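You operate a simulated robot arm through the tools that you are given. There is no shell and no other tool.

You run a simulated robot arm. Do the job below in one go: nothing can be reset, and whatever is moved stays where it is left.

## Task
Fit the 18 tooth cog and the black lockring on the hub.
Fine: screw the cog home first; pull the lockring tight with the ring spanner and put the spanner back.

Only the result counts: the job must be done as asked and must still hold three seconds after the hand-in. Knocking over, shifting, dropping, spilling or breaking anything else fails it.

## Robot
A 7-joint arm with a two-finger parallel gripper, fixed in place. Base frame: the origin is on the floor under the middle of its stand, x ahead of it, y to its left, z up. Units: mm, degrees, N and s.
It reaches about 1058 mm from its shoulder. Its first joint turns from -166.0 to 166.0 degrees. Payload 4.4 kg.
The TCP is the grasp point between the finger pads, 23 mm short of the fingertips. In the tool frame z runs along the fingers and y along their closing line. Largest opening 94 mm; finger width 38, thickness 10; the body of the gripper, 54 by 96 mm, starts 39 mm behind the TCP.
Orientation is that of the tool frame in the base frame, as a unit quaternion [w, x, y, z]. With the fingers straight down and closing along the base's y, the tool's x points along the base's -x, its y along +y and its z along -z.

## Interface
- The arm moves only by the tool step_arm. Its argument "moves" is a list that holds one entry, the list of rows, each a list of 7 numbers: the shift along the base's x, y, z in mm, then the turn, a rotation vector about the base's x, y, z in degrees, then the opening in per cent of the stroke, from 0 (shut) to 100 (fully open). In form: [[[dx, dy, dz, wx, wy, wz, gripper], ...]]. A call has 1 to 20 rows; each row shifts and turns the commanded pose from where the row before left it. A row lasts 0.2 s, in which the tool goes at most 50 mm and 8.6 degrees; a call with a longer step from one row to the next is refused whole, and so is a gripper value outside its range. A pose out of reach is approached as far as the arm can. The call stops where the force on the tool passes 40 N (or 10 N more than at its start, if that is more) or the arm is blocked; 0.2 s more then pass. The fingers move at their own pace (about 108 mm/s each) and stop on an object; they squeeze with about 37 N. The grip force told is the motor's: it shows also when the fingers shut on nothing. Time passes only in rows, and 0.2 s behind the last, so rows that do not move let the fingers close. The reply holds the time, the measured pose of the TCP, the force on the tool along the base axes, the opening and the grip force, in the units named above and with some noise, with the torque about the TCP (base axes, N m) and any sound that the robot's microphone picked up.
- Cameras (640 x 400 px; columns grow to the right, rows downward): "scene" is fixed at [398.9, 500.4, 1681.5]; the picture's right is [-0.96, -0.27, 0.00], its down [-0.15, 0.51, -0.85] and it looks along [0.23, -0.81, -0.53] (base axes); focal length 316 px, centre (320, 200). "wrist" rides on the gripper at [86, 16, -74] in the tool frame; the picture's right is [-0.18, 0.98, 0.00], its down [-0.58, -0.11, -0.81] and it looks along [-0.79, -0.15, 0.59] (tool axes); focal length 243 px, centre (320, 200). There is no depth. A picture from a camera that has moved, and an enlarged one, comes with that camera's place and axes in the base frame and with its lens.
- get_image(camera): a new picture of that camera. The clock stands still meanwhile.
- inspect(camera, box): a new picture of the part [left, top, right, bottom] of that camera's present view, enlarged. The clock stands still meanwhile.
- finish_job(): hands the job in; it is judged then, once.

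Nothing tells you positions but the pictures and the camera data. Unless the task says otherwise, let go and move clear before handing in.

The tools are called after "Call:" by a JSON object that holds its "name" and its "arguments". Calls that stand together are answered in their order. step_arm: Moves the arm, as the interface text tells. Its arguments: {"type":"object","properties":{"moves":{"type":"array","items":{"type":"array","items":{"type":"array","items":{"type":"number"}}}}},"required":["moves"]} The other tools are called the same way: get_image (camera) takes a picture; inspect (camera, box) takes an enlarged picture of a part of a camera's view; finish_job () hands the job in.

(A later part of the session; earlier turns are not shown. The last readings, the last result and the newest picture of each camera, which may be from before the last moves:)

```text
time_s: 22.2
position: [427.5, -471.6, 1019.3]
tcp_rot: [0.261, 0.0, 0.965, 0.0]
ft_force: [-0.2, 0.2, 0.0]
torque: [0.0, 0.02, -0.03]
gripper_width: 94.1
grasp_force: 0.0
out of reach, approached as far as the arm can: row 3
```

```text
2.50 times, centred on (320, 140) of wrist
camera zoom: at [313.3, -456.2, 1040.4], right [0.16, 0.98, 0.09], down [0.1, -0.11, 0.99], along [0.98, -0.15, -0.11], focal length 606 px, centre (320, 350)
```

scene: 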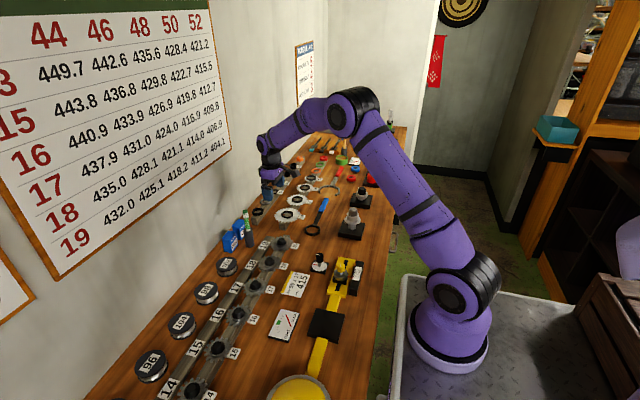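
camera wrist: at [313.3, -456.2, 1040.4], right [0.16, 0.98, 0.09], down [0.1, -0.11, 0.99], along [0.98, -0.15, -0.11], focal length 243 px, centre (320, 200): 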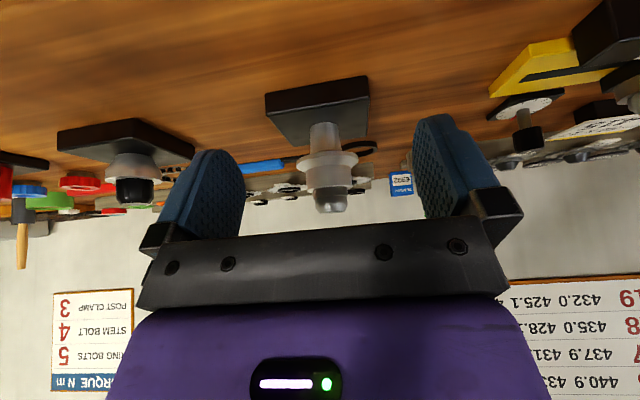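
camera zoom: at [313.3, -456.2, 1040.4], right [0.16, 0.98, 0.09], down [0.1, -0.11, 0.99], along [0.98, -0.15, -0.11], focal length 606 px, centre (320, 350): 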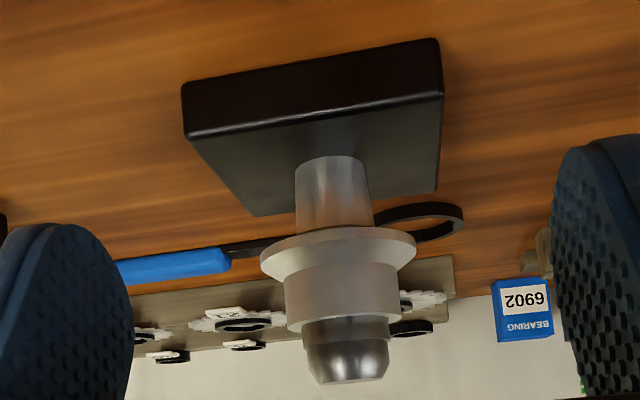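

Call:
{"name": "inspect", "arguments": {"camera": "wrist", "box": [285, 140, 375, 215]}}

Call:
{"name": "inspect", "arguments": {"camera": "wrist", "box": [260, 70, 380, 150]}}

```text
5.33 times, centred on (330, 178) of wrist
camera zoom: at [313.3, -456.2, 1040.4], right [0.16, 0.98, 0.09], down [0.1, -0.11, 0.99], along [0.98, -0.15, -0.11], focal length 1294 px, centre (267, 320)
```

zoom: 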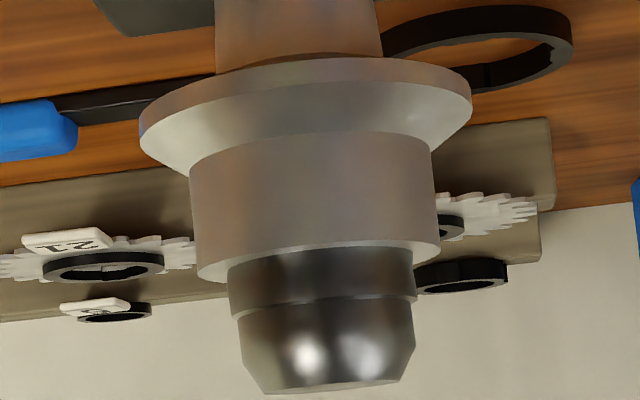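

```text
5.00 times, centred on (320, 110) of wrist
camera zoom: at [313.3, -456.2, 1040.4], right [0.16, 0.98, 0.09], down [0.1, -0.11, 0.99], along [0.98, -0.15, -0.11], focal length 1213 px, centre (320, 650)
```

zoom: 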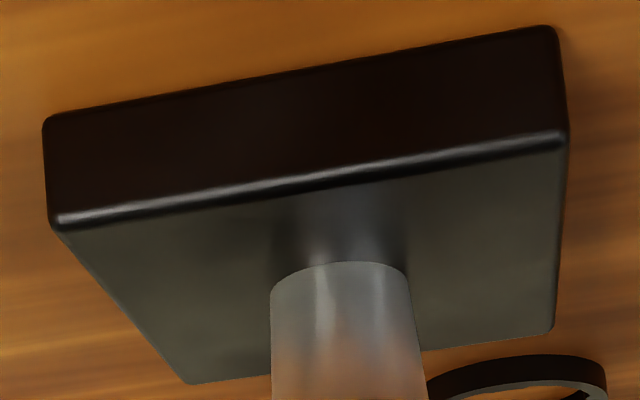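

Hub refined: axis (549.1, -481.2), shoulder z≈1003, groove ≈1012, nose top ≈1027. I level the gripper again and go above cog 18 at (767.5, -195.2).

Call:
{"name": "step_arm", "arguments": {"moves": [[[0, 0, 45, 0, 0, 0, 100], [0, 0, 25, 0, 7.5, 0, 100], [34.3, 27.7, 0, 0, 7.5, 0, 100], [34.3, 27.7, 0, 0, 7.5, 0, 100], [34.3, 27.7, 0, 0, 7.7, 0, 100], [34.3, 27.7, 0, 0, 0, 0, 100], [34.3, 27.7, 0, 0, 0, 0, 100], [34.3, 27.7, 0, 0, 0, 0, 100], [34.3, 27.7, 0, 0, 0, 0, 100], [34.3, 27.7, 0, 0, 0, 0, 100], [34.3, 27.7, 0, 0, 0, 0, 100], [34.3, 27.7, 0, 0, 0, 0, 100], [0, 0, -40, 0, 0, 0, 100], [0, 0, 0, 0, 0, 0, 100], [0, 0, 0, 0, 0, 0, 100]]]}}

Call:
{"name": "get_image", "arguments": {"camera": "wrist"}}

```text
time_s: 25.4
position: [770.8, -195.1, 1052.2]
tcp_rot: [0.0, 0.0, 1.0, 0.0]
ft_force: [-1.0, 0.0, 1.1]
torque: [0.01, -0.02, -0.03]
gripper_width: 94.1
grasp_force: 0.1
```

```text
taken
camera wrist: at [682.7, -179.4, 1126.5], right [0.18, 0.98, 0.0], down [0.58, -0.11, 0.81], along [0.79, -0.15, -0.59], focal length 243 px, centre (320, 200)
```

wrist: 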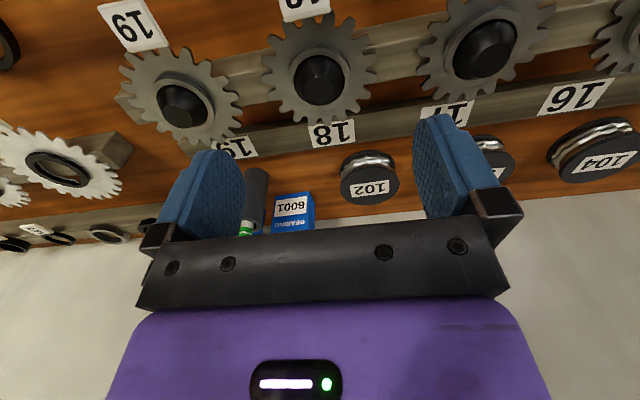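

Centred above the cog now. I descend to just above the rail top (tips at about z=955).

Call:
{"name": "step_arm", "arguments": {"moves": [[[-1.2, 0, -20, 0, 0, 0, 100], [0, 0, -20, 0, 0, 0, 100], [0, 0, -20, 0, 0, 0, 100], [0, 0, -10, 0, 0, 0, 100], [0, 0, -3.5, 0, 0, 0, 100], [0, 0, 0, 0, 0, 0, 100], [0, 0, 0, 0, 0, 0, 100]]]}}

Call:
{"name": "get_image", "arguments": {"camera": "wrist"}}

Call:
{"name": "inspect", "arguments": {"camera": "scene", "box": [250, 245, 300, 285]}}

Call:
{"name": "inspect", "arguments": {"camera": "wrist", "box": [220, 60, 420, 220]}}

```text
time_s: 27.0
position: [769.2, -194.0, 977.6]
tcp_rot: [0.0, 0.0, 1.0, 0.001]
ft_force: [0.5, -0.1, 0.5]
torque: [0.01, 0.0, -0.01]
gripper_width: 94.3
grasp_force: 0.0
```

```text
taken
camera wrist: at [681.0, -178.6, 1052.5], right [0.18, 0.98, 0.0], down [0.58, -0.11, 0.81], along [0.79, -0.15, -0.59], focal length 243 px, centre (320, 200)
```

wrist: 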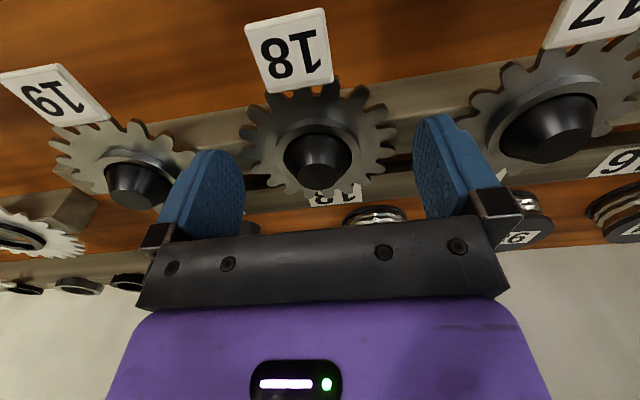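

```text
10.00 times, centred on (275, 265) of scene
camera zoom: at [398.9, 500.4, 1681.5], right [-0.96, -0.27, 0.0], down [-0.15, 0.51, -0.85], along [0.23, -0.81, -0.53], focal length 3165 px, centre (770, -450)
```

zoom: 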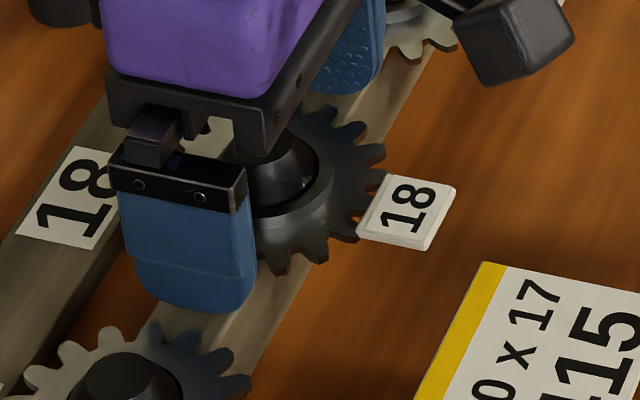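

```text
2.50 times, centred on (320, 140) of wrist
camera zoom: at [681.0, -178.6, 1052.5], right [0.18, 0.98, 0.0], down [0.58, -0.11, 0.81], along [0.79, -0.15, -0.59], focal length 606 px, centre (320, 350)
```

zoom: 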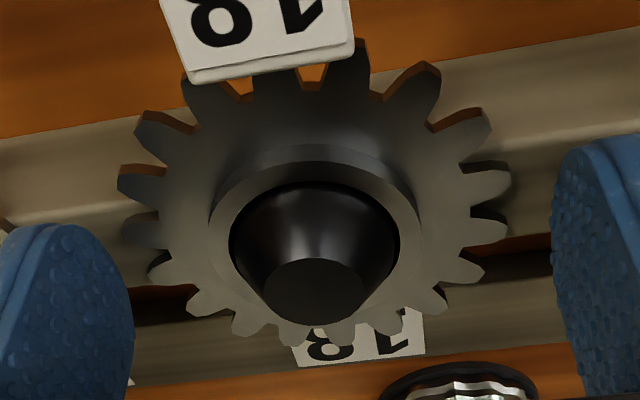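

No contact and well centred; I lower another 1.2 mm and close on the teeth.

Call:
{"name": "step_arm", "arguments": {"moves": [[[0, 0, -1.2, 0, 0, 0, 100], [0, 0, 0, 0, 0, 0, 88], [0, 0, 0, 0, 0, 0, 70], [0, 0, 0, 0, 0, 0, 60], [0, 0, 0, 0, 0, 0, 60]]]}}

Call:
{"name": "get_image", "arguments": {"camera": "wrist"}}

Call:
{"name": "inspect", "arguments": {"camera": "scene", "box": [250, 245, 300, 285]}}

```text
time_s: 28.2
position: [769.1, -194.5, 976.6]
tcp_rot: [0.0, 0.0, 1.0, 0.001]
ft_force: [1.5, 0.2, -0.1]
torque: [0.02, -0.01, 0.03]
gripper_width: 76.0
grasp_force: 36.8
```

```text
taken
camera wrist: at [681.1, -178.5, 1051.1], right [0.18, 0.98, 0.0], down [0.58, -0.11, 0.81], along [0.79, -0.15, -0.59], focal length 243 px, centre (320, 200)
```

wrist: 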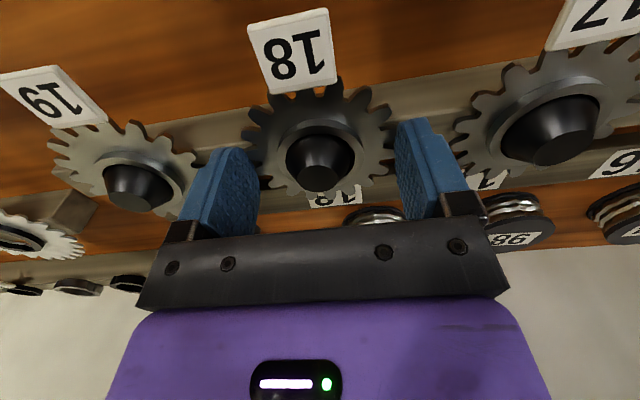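

```text
10.00 times, centred on (275, 265) of scene
camera zoom: at [398.9, 500.4, 1681.5], right [-0.96, -0.27, 0.0], down [-0.15, 0.51, -0.85], along [0.23, -0.81, -0.53], focal length 3165 px, centre (770, -450)
```

zoom: 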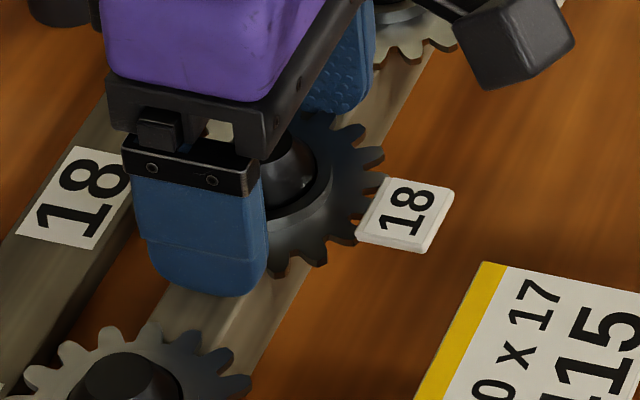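

The gripper stopped at 76 mm with 37 N, so it has the cog by its teeth. I lift gently and check that only the cog comes up.

Call:
{"name": "step_arm", "arguments": {"moves": [[[0, 0, 3, 0, 0, 0, 60], [0, 0, 8, 0, 0, 0, 60], [0, 0, 15, 0, 0, 0, 60], [0, 0, 20, 0, 0, 0, 60], [0, 0, 20, 0, 0, 0, 60], [0, 0, 0, 0, 0, 0, 60]]]}}

Call:
{"name": "get_image", "arguments": {"camera": "wrist"}}

Call:
{"name": "inspect", "arguments": {"camera": "scene", "box": [240, 225, 310, 285]}}

```text
time_s: 29.6
position: [767.9, -193.9, 1042.2]
tcp_rot: [0.0, 0.0, 1.0, 0.001]
ft_force: [0.4, 0.7, -0.7]
torque: [0.01, 0.01, 0.04]
gripper_width: 76.2
grasp_force: 37.2
```

```text
taken
camera wrist: at [681.1, -178.2, 1116.4], right [0.18, 0.98, 0.0], down [0.58, -0.11, 0.81], along [0.79, -0.15, -0.59], focal length 243 px, centre (320, 200)
```

wrist: 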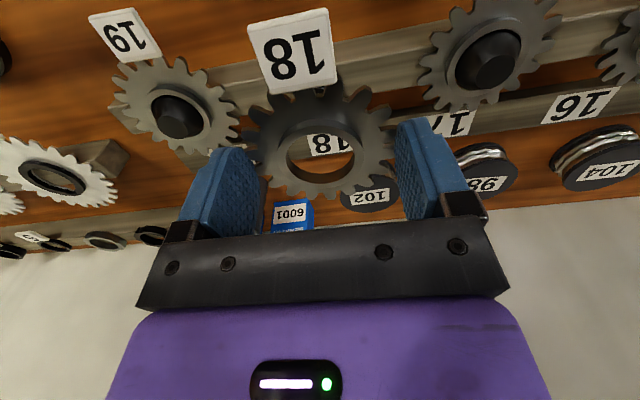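

```text
6.67 times, centred on (275, 255) of scene
camera zoom: at [398.9, 500.4, 1681.5], right [-0.96, -0.27, 0.0], down [-0.15, 0.51, -0.85], along [0.23, -0.81, -0.53], focal length 2110 px, centre (620, -167)
```

zoom: 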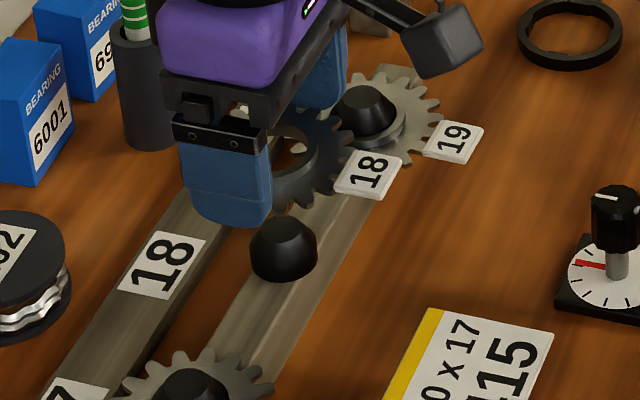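

The cog is up; its "18" tag is attached to it. I zoom in to measure how the cog's bore sits in the camera frame.

Call:
{"name": "inspect", "arguments": {"camera": "wrist", "box": [240, 70, 400, 210]}}

Call:
{"name": "inspect", "arguments": {"camera": "wrist", "box": [275, 110, 365, 195]}}

```text
2.86 times, centred on (320, 140) of wrist
camera zoom: at [681.1, -178.2, 1116.4], right [0.18, 0.98, 0.0], down [0.58, -0.11, 0.81], along [0.79, -0.15, -0.59], focal length 693 px, centre (320, 371)
```

zoom: 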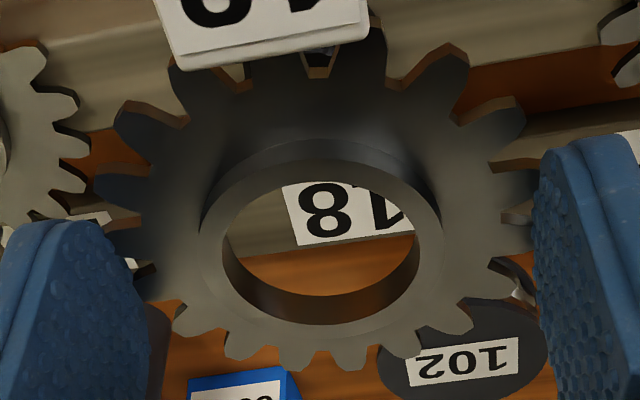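

```text
4.71 times, centred on (320, 152) of wrist
camera zoom: at [681.1, -178.2, 1116.4], right [0.18, 0.98, 0.0], down [0.58, -0.11, 0.81], along [0.79, -0.15, -0.59], focal length 1142 px, centre (320, 424)
```

zoom: 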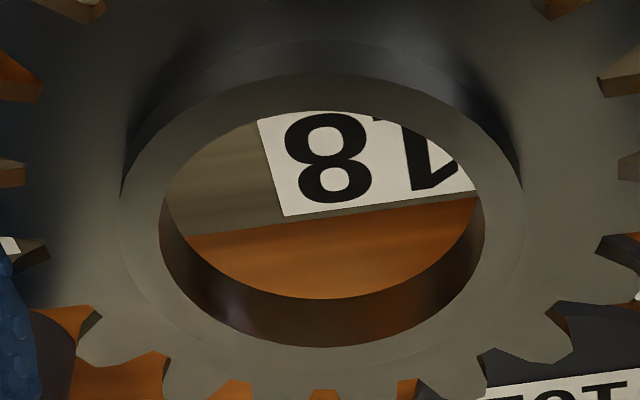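

The bore centre sits at camera + (87.4, -16.0, -89.7), so alignment to the hub needs the camera at (461.7, -465.2). I carry the cog to above the hub.

Call:
{"name": "step_arm", "arguments": {"moves": [[[0, 0, 40, 0, 0, 0, 60], [-27.4, -35.9, 2, 0, 0, 0, 60], [-27.4, -35.9, 2, 0, 0, 0, 60], [-27.4, -35.9, 2, 0, 0, 0, 60], [-27.4, -35.9, 2, 0, 0, 0, 60], [-27.4, -35.9, 2, 0, 0, 0, 60], [-27.4, -35.9, 0, 0, 0, 0, 60], [-27.4, -35.9, 0, 0, 0, 0, 60], [-27.4, -35.9, 0, 0, 0, 0, 60], [0, 0, 0, 0, 0, 0, 60], [0, 0, 0, 0, 0, 0, 60]]]}}

Call:
{"name": "get_image", "arguments": {"camera": "wrist"}}

Call:
{"name": "inspect", "arguments": {"camera": "wrist", "box": [240, 50, 400, 210]}}

Call:
{"name": "inspect", "arguments": {"camera": "scene", "box": [320, 160, 390, 240]}}

```text
time_s: 32.0
position: [549.5, -482.0, 1093.3]
tcp_rot: [0.0, -0.001, 1.0, -0.001]
ft_force: [0.2, -0.2, 0.2]
torque: [0.01, 0.02, -0.01]
gripper_width: 75.7
grasp_force: 36.9
```

```text
taken
camera wrist: at [461.8, -466.1, 1167.2], right [0.18, 0.98, 0.0], down [0.58, -0.11, 0.81], along [0.79, -0.15, -0.59], focal length 243 px, centre (320, 200)
```

wrist: 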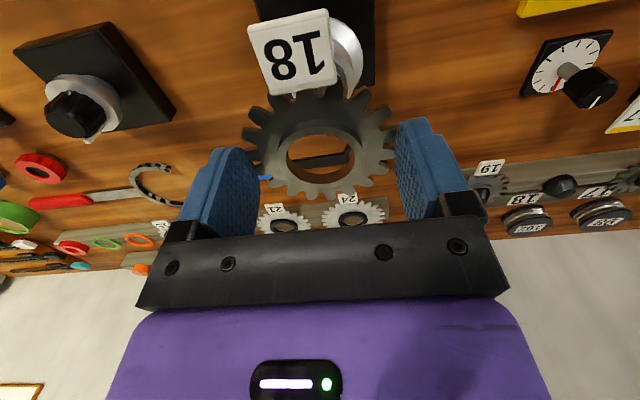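

```text
2.50 times, centred on (320, 130) of wrist
camera zoom: at [461.8, -466.1, 1167.2], right [0.18, 0.98, 0.0], down [0.58, -0.11, 0.81], along [0.79, -0.15, -0.59], focal length 606 px, centre (320, 375)
```

zoom: 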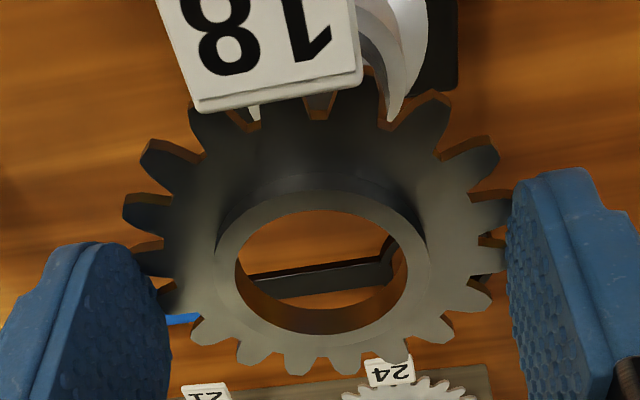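

```text
5.00 times, centred on (355, 200) of scene
camera zoom: at [398.9, 500.4, 1681.5], right [-0.96, -0.27, 0.0], down [-0.15, 0.51, -0.85], along [0.23, -0.81, -0.53], focal length 1582 px, centre (145, 200)
```

zoom: 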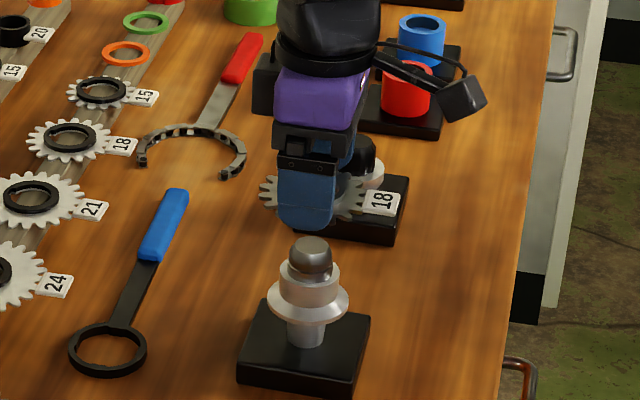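

The cog hangs about 1 mm off the hub axis, well above the nose. I test how far the wrist can wind counter-clockwise first, so that the following clockwise screwing stroke is as long as possible.

Call:
{"name": "step_arm", "arguments": {"moves": [[[0, 0, 0, 0, 0, 8.5, 60], [0, 0, 0, 0, 0, 8.5, 60], [0, 0, 0, 0, 0, 8.5, 60], [0, 0, 0, 0, 0, 8.5, 60], [0, 0, 0, 0, 0, 8.5, 60], [0, 0, 0, 0, 0, 8.5, 60], [0, 0, 0, 0, 0, 8.5, 60], [0, 0, 0, 0, 0, 8.5, 60], [0, 0, 0, 0, 0, 8.5, 60], [0, 0, 0, 0, 0, 8.5, 60], [0, 0, 0, 0, 0, 5, 60], [0, 0, 0, 0, 0, 0, 60]]]}}

Call:
{"name": "get_image", "arguments": {"camera": "wrist"}}

Call:
{"name": "get_image", "arguments": {"camera": "scene"}}

```text
time_s: 34.6
position: [550.1, -482.0, 1092.6]
tcp_rot: [-0.001, 0.707, -0.707, -0.001]
ft_force: [-0.3, 0.4, -0.7]
torque: [0.0, -0.02, 0.03]
gripper_width: 76.1
grasp_force: 37.1
```

```text
taken
camera wrist: at [532.3, -568.8, 1166.7], right [-0.98, 0.18, 0.0], down [0.11, 0.58, 0.81], along [0.15, 0.79, -0.59], focal length 243 px, centre (320, 200)
```

wrist: 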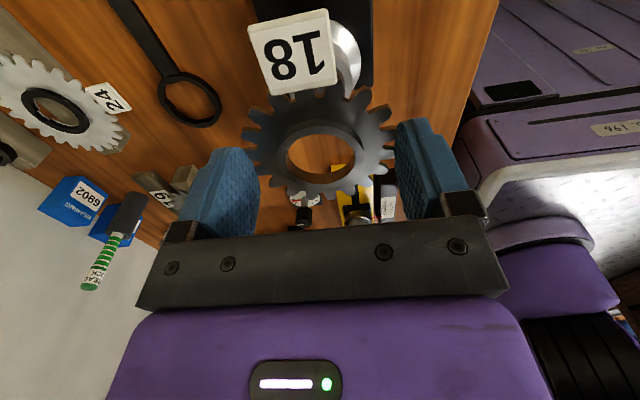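

```text
taken
```

scene: 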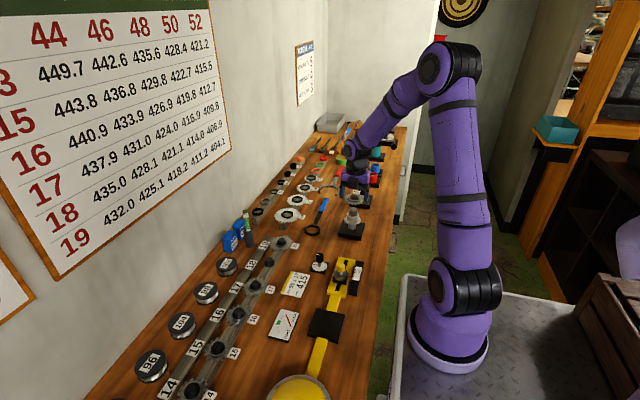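

Turned 90° without trouble. I continue winding counter-clockwise to find the limit.

Call:
{"name": "step_arm", "arguments": {"moves": [[[0, 0, 0, 0, 0, 8.5, 60], [0, 0, 0, 0, 0, 8.5, 60], [0, 0, 0, 0, 0, 8.5, 60], [0, 0, 0, 0, 0, 8.5, 60], [0, 0, 0, 0, 0, 8.5, 60], [0, 0, 0, 0, 0, 7.5, 60], [0, 0, 0, 0, 0, 0, 60]]]}}

```text
time_s: 36.2
position: [548.8, -480.7, 1094.0]
tcp_rot: [0.0, 0.94, -0.341, -0.001]
ft_force: [-0.4, -0.4, -0.9]
torque: [0.01, 0.0, -0.03]
gripper_width: 75.8
grasp_force: 36.6
```

Call:
{"name": "step_arm", "arguments": {"moves": [[[0, 0, 0, 0, 0, 8.5, 60], [0, 0, 0, 0, 0, 8.5, 60], [0, 0, 0, 0, 0, 8.5, 60], [0, 0, 0, 0, 0, 8.5, 60], [0, 0, 0, 0, 0, 6, 60], [0, 0, 0, 0, 0, 0, 60]]]}}

Call:
{"name": "get_image", "arguments": {"camera": "wrist"}}

```text
time_s: 37.6
position: [549.8, -481.4, 1093.7]
tcp_rot: [0.0, 1.0, 0.0, 0.0]
ft_force: [-0.3, -0.7, -0.5]
torque: [-0.02, -0.02, 0.02]
gripper_width: 76.1
grasp_force: 37.4
```

```text
taken
camera wrist: at [634.8, -498.9, 1167.1], right [-0.18, -0.98, 0.0], down [-0.58, 0.11, 0.81], along [-0.79, 0.15, -0.59], focal length 243 px, centre (320, 200)
```

wrist: 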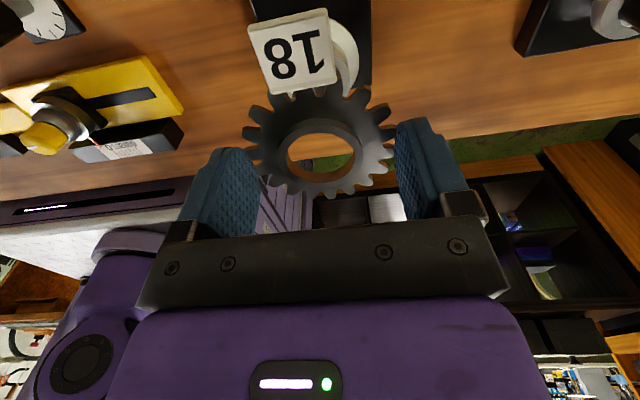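

Call:
{"name": "step_arm", "arguments": {"moves": [[[0, 0, 0, 0, 0, 8.5, 60], [0, 0, 0, 0, 0, 8.5, 60], [0, 0, 0, 0, 0, 8.5, 60], [0, 0, 0, 0, 0, 8.5, 60], [0, 0, 0, 0, 0, 8.5, 60], [0, 0, 0, 0, 0, 0, 60]]]}}

```text
time_s: 39.0
position: [551.4, -303.2, 1086.0]
tcp_rot: [-0.006, 0.949, 0.316, -0.011]
ft_force: [-0.2, -0.7, 0.0]
torque: [0.02, 0.02, -0.02]
gripper_width: 75.9
grasp_force: 36.8
out of reach, approached as far as the arm can: row 2, 3, 4, 5
```

The limit is just past +190° yaw; the arm swung sideways there (still high and clear). I rotate back at once.

Call:
{"name": "step_arm", "arguments": {"moves": [[[0, 0, 0, 0, 0, -8.5, 60], [0, 0, 0, 0, 0, -8.5, 60], [0, 0, 0, 0, 0, -8.5, 60], [0, 0, 0, 0, 0, -8.5, 60], [0, 0, 0, 0, 0, -8.5, 60], [0, 0, 0, 0, 0, 0, 60], [0, 0, 0, 0, 0, 0, 60]]]}}

Call:
{"name": "get_image", "arguments": {"camera": "wrist"}}

Call:
{"name": "get_image", "arguments": {"camera": "scene"}}

```text
time_s: 40.6
position: [552.0, -304.3, 1086.7]
tcp_rot: [-0.009, 0.999, -0.049, -0.008]
ft_force: [-0.1, 0.1, -0.1]
torque: [-0.04, -0.03, 0.02]
gripper_width: 75.8
grasp_force: 37.1
```

```text
taken
camera wrist: at [636.3, -331.1, 1158.1], right [-0.28, -0.96, -0.01], down [-0.56, 0.15, 0.82], along [-0.78, 0.24, -0.58], focal length 243 px, centre (320, 200)
```

wrist: 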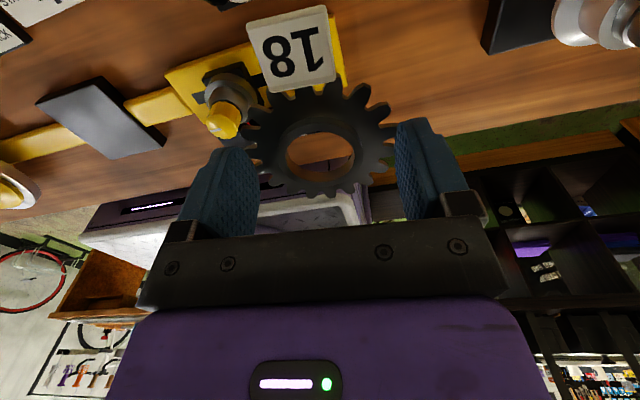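

```text
taken
```

scene: 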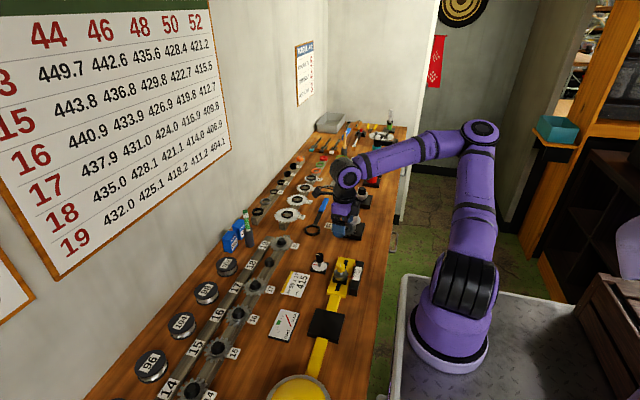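

The wrist limit is known now (about +190°). I straighten the small tilt, set yaw to 170°, and return over the hub.

Call:
{"name": "step_arm", "arguments": {"moves": [[[0, 0, 7, -1.08, -0.87, -4.4, 60], [0, -44, 0, 0, 0, 0, 60], [0, -44, 0, 0, 0, 0, 60], [0, -44, 0, 0, 0, 0, 60], [0, -44.2, 0, 0, 0, 0, 60], [0, 0, 0, 0, 0, 0, 60], [0, 0, 0, 0, 0, 0, 60]]]}}

Call:
{"name": "get_image", "arguments": {"camera": "wrist"}}

Call:
{"name": "inspect", "arguments": {"camera": "scene", "box": [320, 160, 390, 240]}}

```text
time_s: 42.2
position: [550.3, -479.7, 1093.6]
tcp_rot: [0.001, 0.996, -0.086, 0.0]
ft_force: [0.5, 0.3, -0.7]
torque: [0.0, 0.04, -0.02]
gripper_width: 75.7
grasp_force: 36.6
```

```text
taken
camera wrist: at [632.7, -511.6, 1167.4], right [-0.35, -0.94, 0.0], down [-0.55, 0.21, 0.81], along [-0.76, 0.28, -0.59], focal length 243 px, centre (320, 200)
```

wrist: 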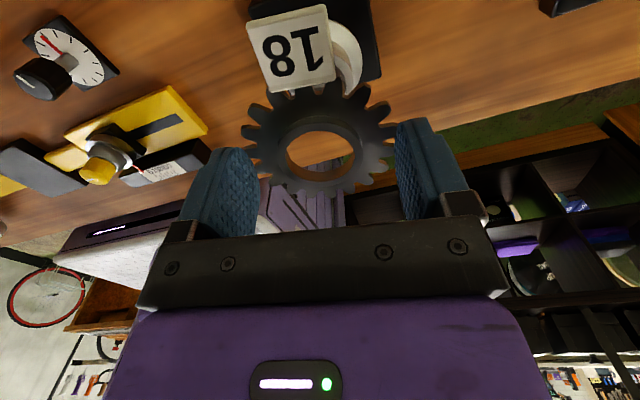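

```text
5.00 times, centred on (355, 200) of scene
camera zoom: at [398.9, 500.4, 1681.5], right [-0.96, -0.27, 0.0], down [-0.15, 0.51, -0.85], along [0.23, -0.81, -0.53], focal length 1582 px, centre (145, 200)
```

zoom: 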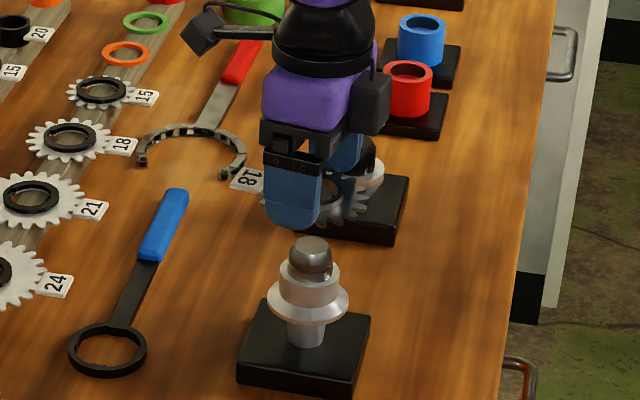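

Aligned within half a millimetre. I lower toward the nose and check the alignment visually before slipping over it.

Call:
{"name": "step_arm", "arguments": {"moves": [[[-0.3, -0.5, -12, 0, 0, 0, 60], [0, 0, -12, 0, 0, 0, 60], [0, 0, -12, 0, 0, 0, 60], [0, 0, -3, 0, 0, 0, 60], [0, 0, 0, 0, 0, 0, 60]]]}}

Call:
{"name": "get_image", "arguments": {"camera": "wrist"}}

Call:
{"name": "inspect", "arguments": {"camera": "wrist", "box": [240, 60, 400, 210]}}

Call:
{"name": "inspect", "arguments": {"camera": "scene", "box": [335, 185, 375, 225]}}

```text
time_s: 43.4
position: [552.1, -480.3, 1053.5]
tcp_rot: [0.0, 0.996, -0.086, 0.0]
ft_force: [-0.8, -0.1, -0.6]
torque: [-0.01, 0.03, 0.02]
gripper_width: 75.9
grasp_force: 37.3
```

```text
taken
camera wrist: at [632.5, -512.8, 1127.9], right [-0.35, -0.94, 0.0], down [-0.55, 0.21, 0.81], along [-0.75, 0.28, -0.59], focal length 243 px, centre (320, 200)
```

wrist: 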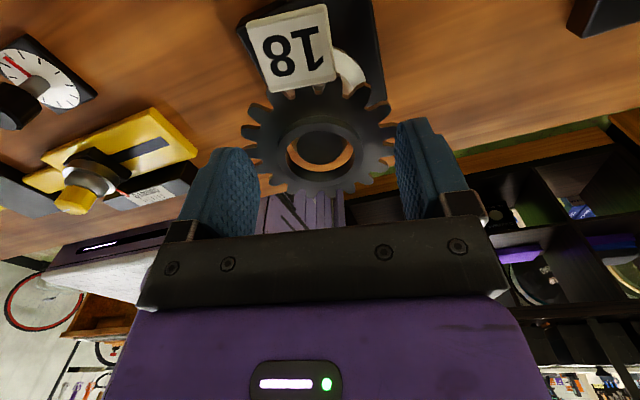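

```text
2.67 times, centred on (320, 135) of wrist
camera zoom: at [632.5, -512.8, 1127.9], right [-0.35, -0.94, 0.0], down [-0.55, 0.21, 0.81], along [-0.75, 0.28, -0.59], focal length 647 px, centre (320, 373)
```

zoom: 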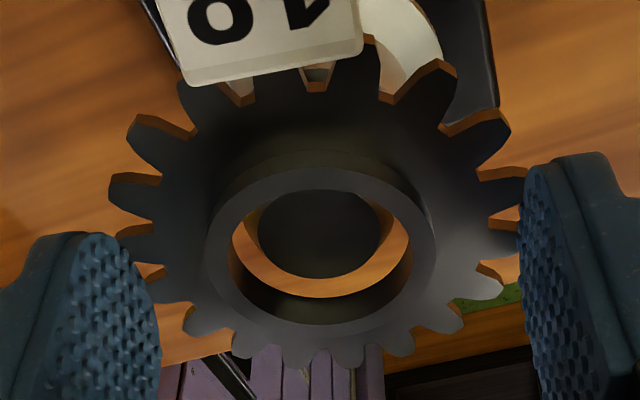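

```text
10.00 times, centred on (355, 205) of scene
camera zoom: at [398.9, 500.4, 1681.5], right [-0.96, -0.27, 0.0], down [-0.15, 0.51, -0.85], along [0.23, -0.81, -0.53], focal length 3165 px, centre (-30, 150)
```

zoom: 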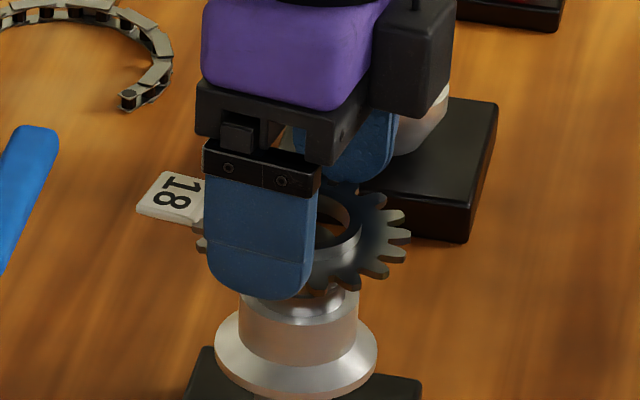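

The nose looks centred in the bore. I lower further over the nose, in small steps toward the thread start.

Call:
{"name": "step_arm", "arguments": {"moves": [[[0, 0.5, -4, 0, 0, 0, 60], [0, 0, -4, 0, 0, 0, 60], [0, 0, -4, 0, 0, 0, 60], [0, 0, -2, 0, 0, 0, 60], [0, 0, 0, 0, 0, 0, 60]]]}}

Call:
{"name": "get_image", "arguments": {"camera": "wrist"}}

Call:
{"name": "inspect", "arguments": {"camera": "wrist", "box": [240, 60, 400, 210]}}

```text
time_s: 44.6
position: [550.5, -480.6, 1040.6]
tcp_rot: [0.0, 0.996, -0.087, 0.0]
ft_force: [0.0, -0.6, -0.3]
torque: [-0.01, 0.02, 0.03]
gripper_width: 75.9
grasp_force: 36.8
```

```text
taken
camera wrist: at [632.5, -512.1, 1113.8], right [-0.35, -0.94, 0.0], down [-0.55, 0.21, 0.81], along [-0.76, 0.28, -0.59], focal length 243 px, centre (320, 200)
```

wrist: 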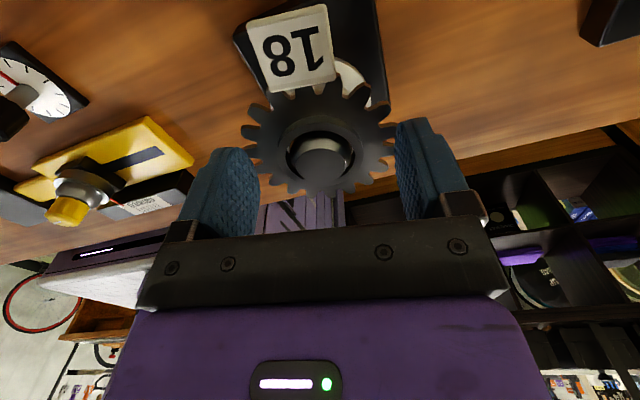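

```text
2.67 times, centred on (320, 135) of wrist
camera zoom: at [632.5, -512.1, 1113.8], right [-0.35, -0.94, 0.0], down [-0.55, 0.21, 0.81], along [-0.76, 0.28, -0.59], focal length 647 px, centre (320, 373)
```

zoom: 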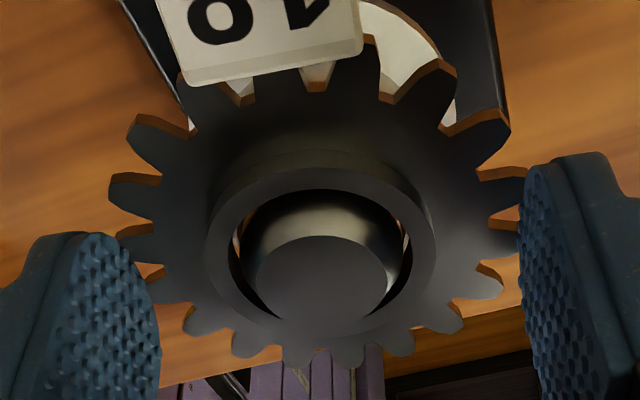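

The cog is around the nose with no contact. I lower in 1 mm steps to meet the thread.

Call:
{"name": "step_arm", "arguments": {"moves": [[[0, 0, -1, 0, 0, 0, 60], [0, 0, -1, 0, 0, 0, 60], [0, 0, -1, 0, 0, 0, 60], [0, 0, 0, 0, 0, 0, 60]]]}}

Call:
{"name": "step_arm", "arguments": {"moves": [[[0, 0, -0.7, 0, 0, 0, 60], [0, 0, -0.7, 0, 0, 0, 60], [0, 0, 0, 0, 0, 0, 60]]]}}

```text
time_s: 45.6
position: [550.9, -479.4, 1036.6]
tcp_rot: [0.0, 0.996, -0.086, -0.001]
ft_force: [0.1, -0.2, -0.5]
torque: [-0.01, -0.02, -0.01]
gripper_width: 75.9
grasp_force: 36.6
```

```text
time_s: 46.4
position: [552.0, -480.2, 1035.6]
tcp_rot: [0.0, 0.996, -0.087, 0.0]
ft_force: [0.2, -0.1, 0.1]
torque: [-0.02, -0.03, 0.02]
gripper_width: 76.1
grasp_force: 37.5
```

Call:
{"name": "step_arm", "arguments": {"moves": [[[0, 0, -0.7, 0, 0, 0, 60], [0, 0, -0.7, 0, 0, 0, 60], [0, 0, 0, 0, 0, 0, 60]]]}}

Call:
{"name": "inspect", "arguments": {"camera": "scene", "box": [335, 185, 375, 225]}}

Call:
{"name": "inspect", "arguments": {"camera": "wrist", "box": [240, 60, 400, 210]}}

```text
time_s: 47.2
position: [551.6, -480.0, 1034.2]
tcp_rot: [0.0, 0.996, -0.086, 0.0]
ft_force: [0.2, -1.0, -0.5]
torque: [0.0, 0.01, -0.06]
gripper_width: 75.8
grasp_force: 36.8
```

```text
10.00 times, centred on (355, 205) of scene
camera zoom: at [398.9, 500.4, 1681.5], right [-0.96, -0.27, 0.0], down [-0.15, 0.51, -0.85], along [0.23, -0.81, -0.53], focal length 3165 px, centre (-30, 150)
```

zoom: 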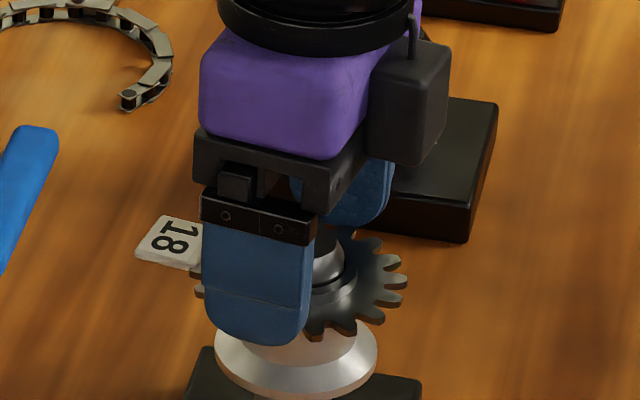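

```text
2.67 times, centred on (320, 135) of wrist
camera zoom: at [632.4, -512.0, 1108.2], right [-0.35, -0.94, 0.0], down [-0.55, 0.21, 0.81], along [-0.76, 0.28, -0.59], focal length 647 px, centre (320, 373)
```

zoom: 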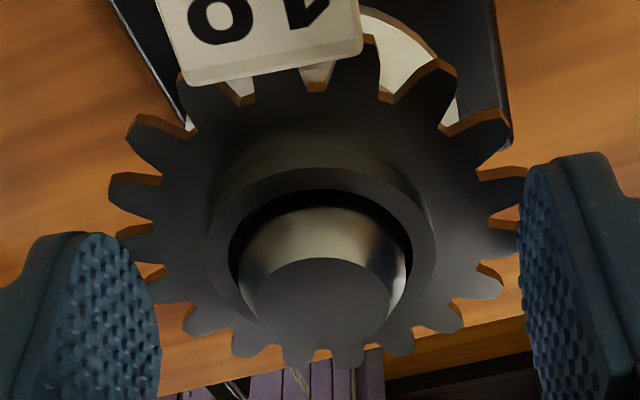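

Call:
{"name": "step_arm", "arguments": {"moves": [[[0, 0, -0.7, 0, 0, 0, 60], [0, 0, -0.7, 0, 0, 0, 60], [0, 0, 0, 0, 0, 0, 60]]]}}

Call:
{"name": "step_arm", "arguments": {"moves": [[[0, 0, -0.7, 0, 0, 0, 60], [0, 0, -0.7, 0, 0, 0, 60], [0, 0, 0, 0, 0, 0, 60]]]}}

```text
time_s: 48.0
position: [551.4, -479.1, 1032.0]
tcp_rot: [0.0, 0.996, -0.086, 0.0]
ft_force: [0.2, 0.5, -0.5]
torque: [-0.02, 0.01, -0.01]
gripper_width: 76.1
grasp_force: 36.9
```

```text
time_s: 48.8
position: [552.4, -480.5, 1031.5]
tcp_rot: [0.0, 0.996, -0.086, -0.001]
ft_force: [-0.1, -0.9, 0.6]
torque: [0.01, -0.01, 0.02]
gripper_width: 76.1
grasp_force: 36.7
```

Call:
{"name": "step_arm", "arguments": {"moves": [[[0, 0, -0.7, 0, 0, 0, 60], [0, 0, -0.7, 0, 0, 0, 60], [0, 0, 0, 0, 0, 0, 60]]]}}

Call:
{"name": "get_image", "arguments": {"camera": "wrist"}}

Call:
{"name": "inspect", "arguments": {"camera": "wrist", "box": [270, 110, 370, 200]}}

```text
time_s: 49.6
position: [550.8, -479.3, 1030.3]
tcp_rot: [0.0, 0.996, -0.086, 0.001]
ft_force: [0.1, 0.2, 1.6]
torque: [-0.02, 0.0, -0.03]
gripper_width: 75.8
grasp_force: 37.1
```

```text
taken
camera wrist: at [632.3, -512.0, 1104.0], right [-0.35, -0.94, 0.0], down [-0.55, 0.21, 0.81], along [-0.76, 0.28, -0.59], focal length 243 px, centre (320, 200)
```

wrist: 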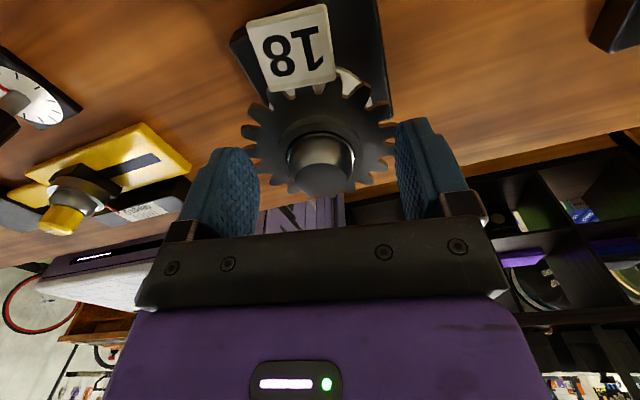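

```text
4.44 times, centred on (320, 155) of wrist
camera zoom: at [632.3, -512.0, 1104.0], right [-0.35, -0.94, 0.0], down [-0.55, 0.21, 0.81], along [-0.76, 0.28, -0.59], focal length 1078 px, centre (320, 400)
```

zoom: 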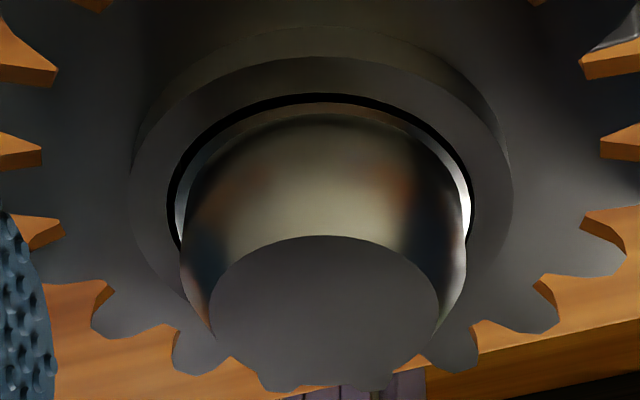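

Call:
{"name": "step_arm", "arguments": {"moves": [[[0, 0, -0.6, 0, 0, 0, 60], [0, 0, 0, 0, 0, 0, 60]]]}}

Call:
{"name": "step_arm", "arguments": {"moves": [[[0, 0, -0.6, 0, 0, 0, 60], [0, 0, 0, 0, 0, 0, 60]]]}}

```text
time_s: 50.2
position: [551.2, -479.5, 1030.4]
tcp_rot: [0.001, 0.996, -0.086, 0.001]
ft_force: [-0.3, -0.3, 2.2]
torque: [0.0, 0.0, 0.01]
gripper_width: 75.8
grasp_force: 37.0
```

```text
time_s: 50.8
position: [550.6, -480.1, 1029.1]
tcp_rot: [0.0, 0.996, -0.086, 0.001]
ft_force: [-2.1, -0.1, 13.3]
torque: [-0.03, -0.13, 0.01]
gripper_width: 75.9
grasp_force: 37.5
```

Contact at about 13 N. I start turning clockwise gently to see whether the thread engages.

Call:
{"name": "step_arm", "arguments": {"moves": [[[0.03, 0.2, 0, 0, 0, -8, 60], [0.05, 0.2, 0, 0, 0, -8, 60], [0.08, 0.2, 0, 0, 0, -8, 60], [0.1, 0.2, 0, 0, 0, -8, 60], [0, 0, 0, 0, 0, 0, 60]]]}}

Call:
{"name": "get_image", "arguments": {"camera": "wrist"}}

Call:
{"name": "inspect", "arguments": {"camera": "wrist", "box": [270, 110, 370, 200]}}

Call:
{"name": "inspect", "arguments": {"camera": "scene", "box": [335, 185, 375, 225]}}

```text
time_s: 52.0
position: [551.6, -479.5, 1028.9]
tcp_rot: [0.0, 0.934, -0.358, 0.001]
ft_force: [-3.3, -4.4, 23.7]
torque: [-0.06, 0.1, -0.05]
gripper_width: 75.7
grasp_force: 37.3
```

```text
taken
camera wrist: at [603.2, -550.4, 1103.5], right [-0.79, -0.61, 0.0], down [-0.36, 0.47, 0.81], along [-0.49, 0.64, -0.59], focal length 243 px, centre (320, 200)
```

wrist: 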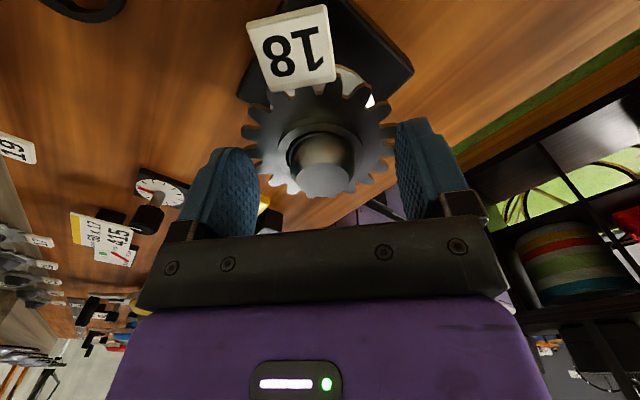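

```text
4.44 times, centred on (320, 155) of wrist
camera zoom: at [603.2, -550.4, 1103.5], right [-0.79, -0.61, 0.0], down [-0.36, 0.47, 0.81], along [-0.49, 0.64, -0.59], focal length 1078 px, centre (320, 400)
```

zoom: 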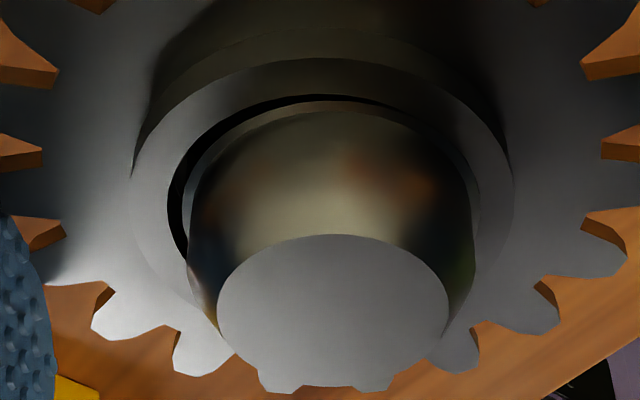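

```text
10.00 times, centred on (355, 205) of scene
camera zoom: at [398.9, 500.4, 1681.5], right [-0.96, -0.27, 0.0], down [-0.15, 0.51, -0.85], along [0.23, -0.81, -0.53], focal length 3165 px, centre (-30, 150)
```

zoom: 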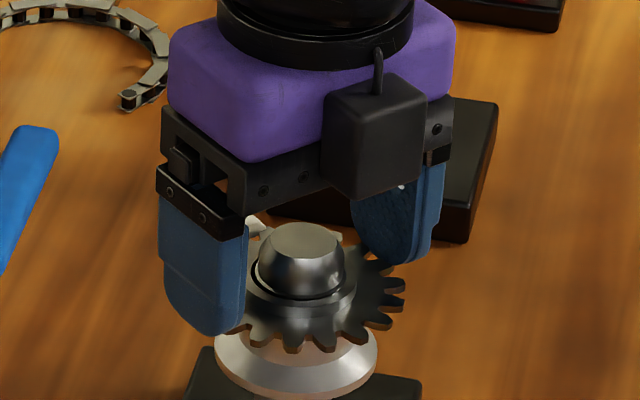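

The lateral force and the uneven gap show the cog about 0.7 mm off axis. I correct that, then keep turning clockwise while watching forces.

Call:
{"name": "step_arm", "arguments": {"moves": [[[-0.5, -0.4, 0.3, 0, 0, 0, 60], [0, 0, 0, 0, 0, 0, 60]]]}}

Call:
{"name": "step_arm", "arguments": {"moves": [[[0.05, 0.1, 0, 0, 0, -8, 60], [0.05, 0.1, 0, 0, 0, -8, 60], [0.05, 0.1, 0, 0, 0, -8, 60], [0.05, 0.1, 0, 0, 0, -8, 60], [0.05, 0.1, 0, 0, 0, -8, 60], [0, 0, 0, 0, 0, 0, 60]]]}}

Call:
{"name": "inspect", "arguments": {"camera": "wrist", "box": [270, 110, 370, 200]}}

```text
time_s: 52.6
position: [550.8, -479.7, 1028.4]
tcp_rot: [0.0, 0.934, -0.358, 0.001]
ft_force: [1.4, -2.9, 24.2]
torque: [0.03, -0.09, -0.05]
gripper_width: 75.8
grasp_force: 37.2
```

```text
time_s: 54.0
position: [550.4, -479.0, 1029.3]
tcp_rot: [0.001, 0.754, -0.656, 0.001]
ft_force: [-2.0, -7.4, 27.4]
torque: [-0.17, 0.05, -0.05]
gripper_width: 75.8
grasp_force: 37.1
```

```text
4.44 times, centred on (320, 155) of wrist
camera zoom: at [545.6, -568.5, 1103.7], right [-1.0, 0.05, 0.0], down [0.03, 0.59, 0.81], along [0.04, 0.8, -0.59], focal length 1078 px, centre (320, 400)
```

zoom: 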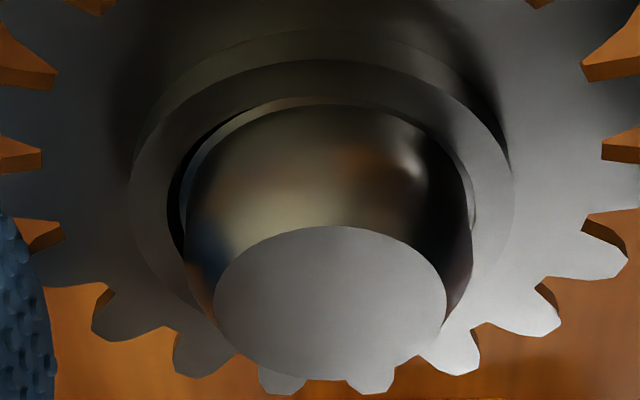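

Call:
{"name": "step_arm", "arguments": {"moves": [[[-0.3, -0.8, 0.3, 0, 0, 0, 60], [0, -0.5, 0, 0, 0, 0, 60], [0, 0, 0, 0, 0, 0, 60]]]}}

Call:
{"name": "inspect", "arguments": {"camera": "wrist", "box": [270, 110, 370, 200]}}

```text
time_s: 54.8
position: [551.3, -479.2, 1029.0]
tcp_rot: [0.0, 0.755, -0.656, 0.0]
ft_force: [-1.7, 4.4, 25.8]
torque: [0.17, 0.04, 0.0]
gripper_width: 75.9
grasp_force: 37.3
```

```text
4.44 times, centred on (320, 155) of wrist
camera zoom: at [545.9, -568.6, 1103.8], right [-1.0, 0.04, 0.0], down [0.03, 0.59, 0.81], along [0.04, 0.81, -0.59], focal length 1078 px, centre (320, 400)
```

zoom: 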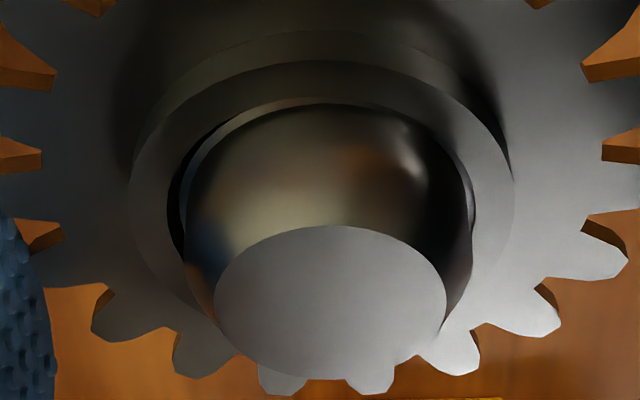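

Call:
{"name": "step_arm", "arguments": {"moves": [[[0, 0, 0.5, 0, 0, 0, 60], [0, 0, 0, 0, 0, 0, 60]]]}}

Call:
{"name": "inspect", "arguments": {"camera": "wrist", "box": [280, 110, 360, 170]}}

```text
time_s: 55.4
position: [550.2, -479.2, 1028.6]
tcp_rot: [0.0, 0.755, -0.655, 0.0]
ft_force: [-1.0, 5.4, 13.5]
torque: [0.15, -0.05, -0.04]
gripper_width: 76.0
grasp_force: 36.9
```

```text
6.67 times, centred on (320, 140) of wrist
camera zoom: at [545.8, -568.7, 1103.8], right [-1.0, 0.04, 0.0], down [0.03, 0.59, 0.81], along [0.04, 0.81, -0.59], focal length 1618 px, centre (320, 600)
```

zoom: 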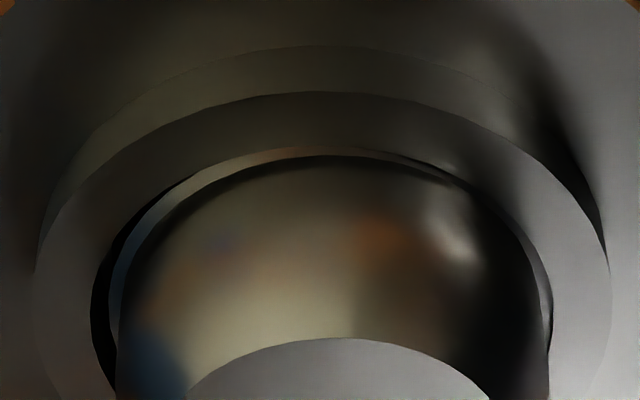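

Call:
{"name": "step_arm", "arguments": {"moves": [[[-0.6, -0.2, 0.35, 0, 0, 0, 60], [0, 0, 0, 0, 0, 0, 60]]]}}

Call:
{"name": "inspect", "arguments": {"camera": "wrist", "box": [280, 110, 360, 170]}}

```text
time_s: 56.0
position: [549.8, -479.4, 1030.0]
tcp_rot: [0.0, 0.756, -0.655, -0.001]
ft_force: [0.6, 9.3, -0.8]
torque: [0.23, -0.18, -0.01]
gripper_width: 75.8
grasp_force: 36.8
```

```text
6.67 times, centred on (320, 140) of wrist
camera zoom: at [545.7, -568.8, 1103.7], right [-1.0, 0.04, 0.0], down [0.03, 0.59, 0.81], along [0.03, 0.81, -0.59], focal length 1618 px, centre (320, 600)
```

zoom: 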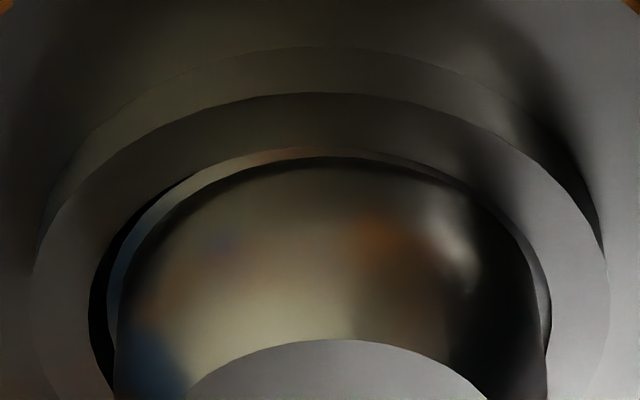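

Call:
{"name": "step_arm", "arguments": {"moves": [[[0, 0.4, 0.5, 0, 0, 0, 60], [0, 0, 0, 0, 0, 0, 60]]]}}

Call:
{"name": "get_image", "arguments": {"camera": "wrist"}}

```text
time_s: 56.6
position: [550.9, -478.8, 1030.1]
tcp_rot: [0.0, 0.755, -0.656, -0.001]
ft_force: [1.3, 8.8, -18.0]
torque: [0.2, -0.16, -0.01]
gripper_width: 75.7
grasp_force: 36.9
```

```text
taken
camera wrist: at [545.8, -568.9, 1103.7], right [-1.0, 0.04, 0.0], down [0.03, 0.59, 0.81], along [0.03, 0.81, -0.59], focal length 243 px, centre (320, 200)
```

wrist: 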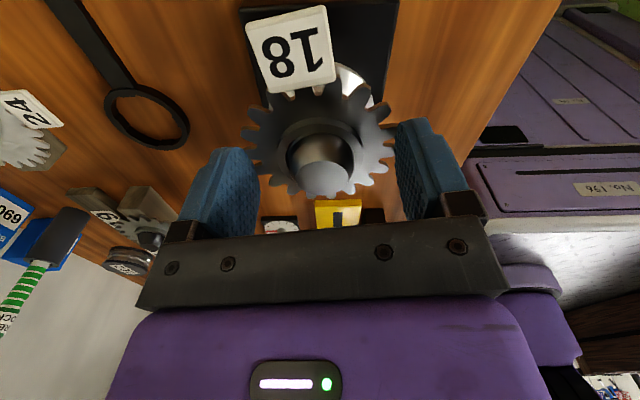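

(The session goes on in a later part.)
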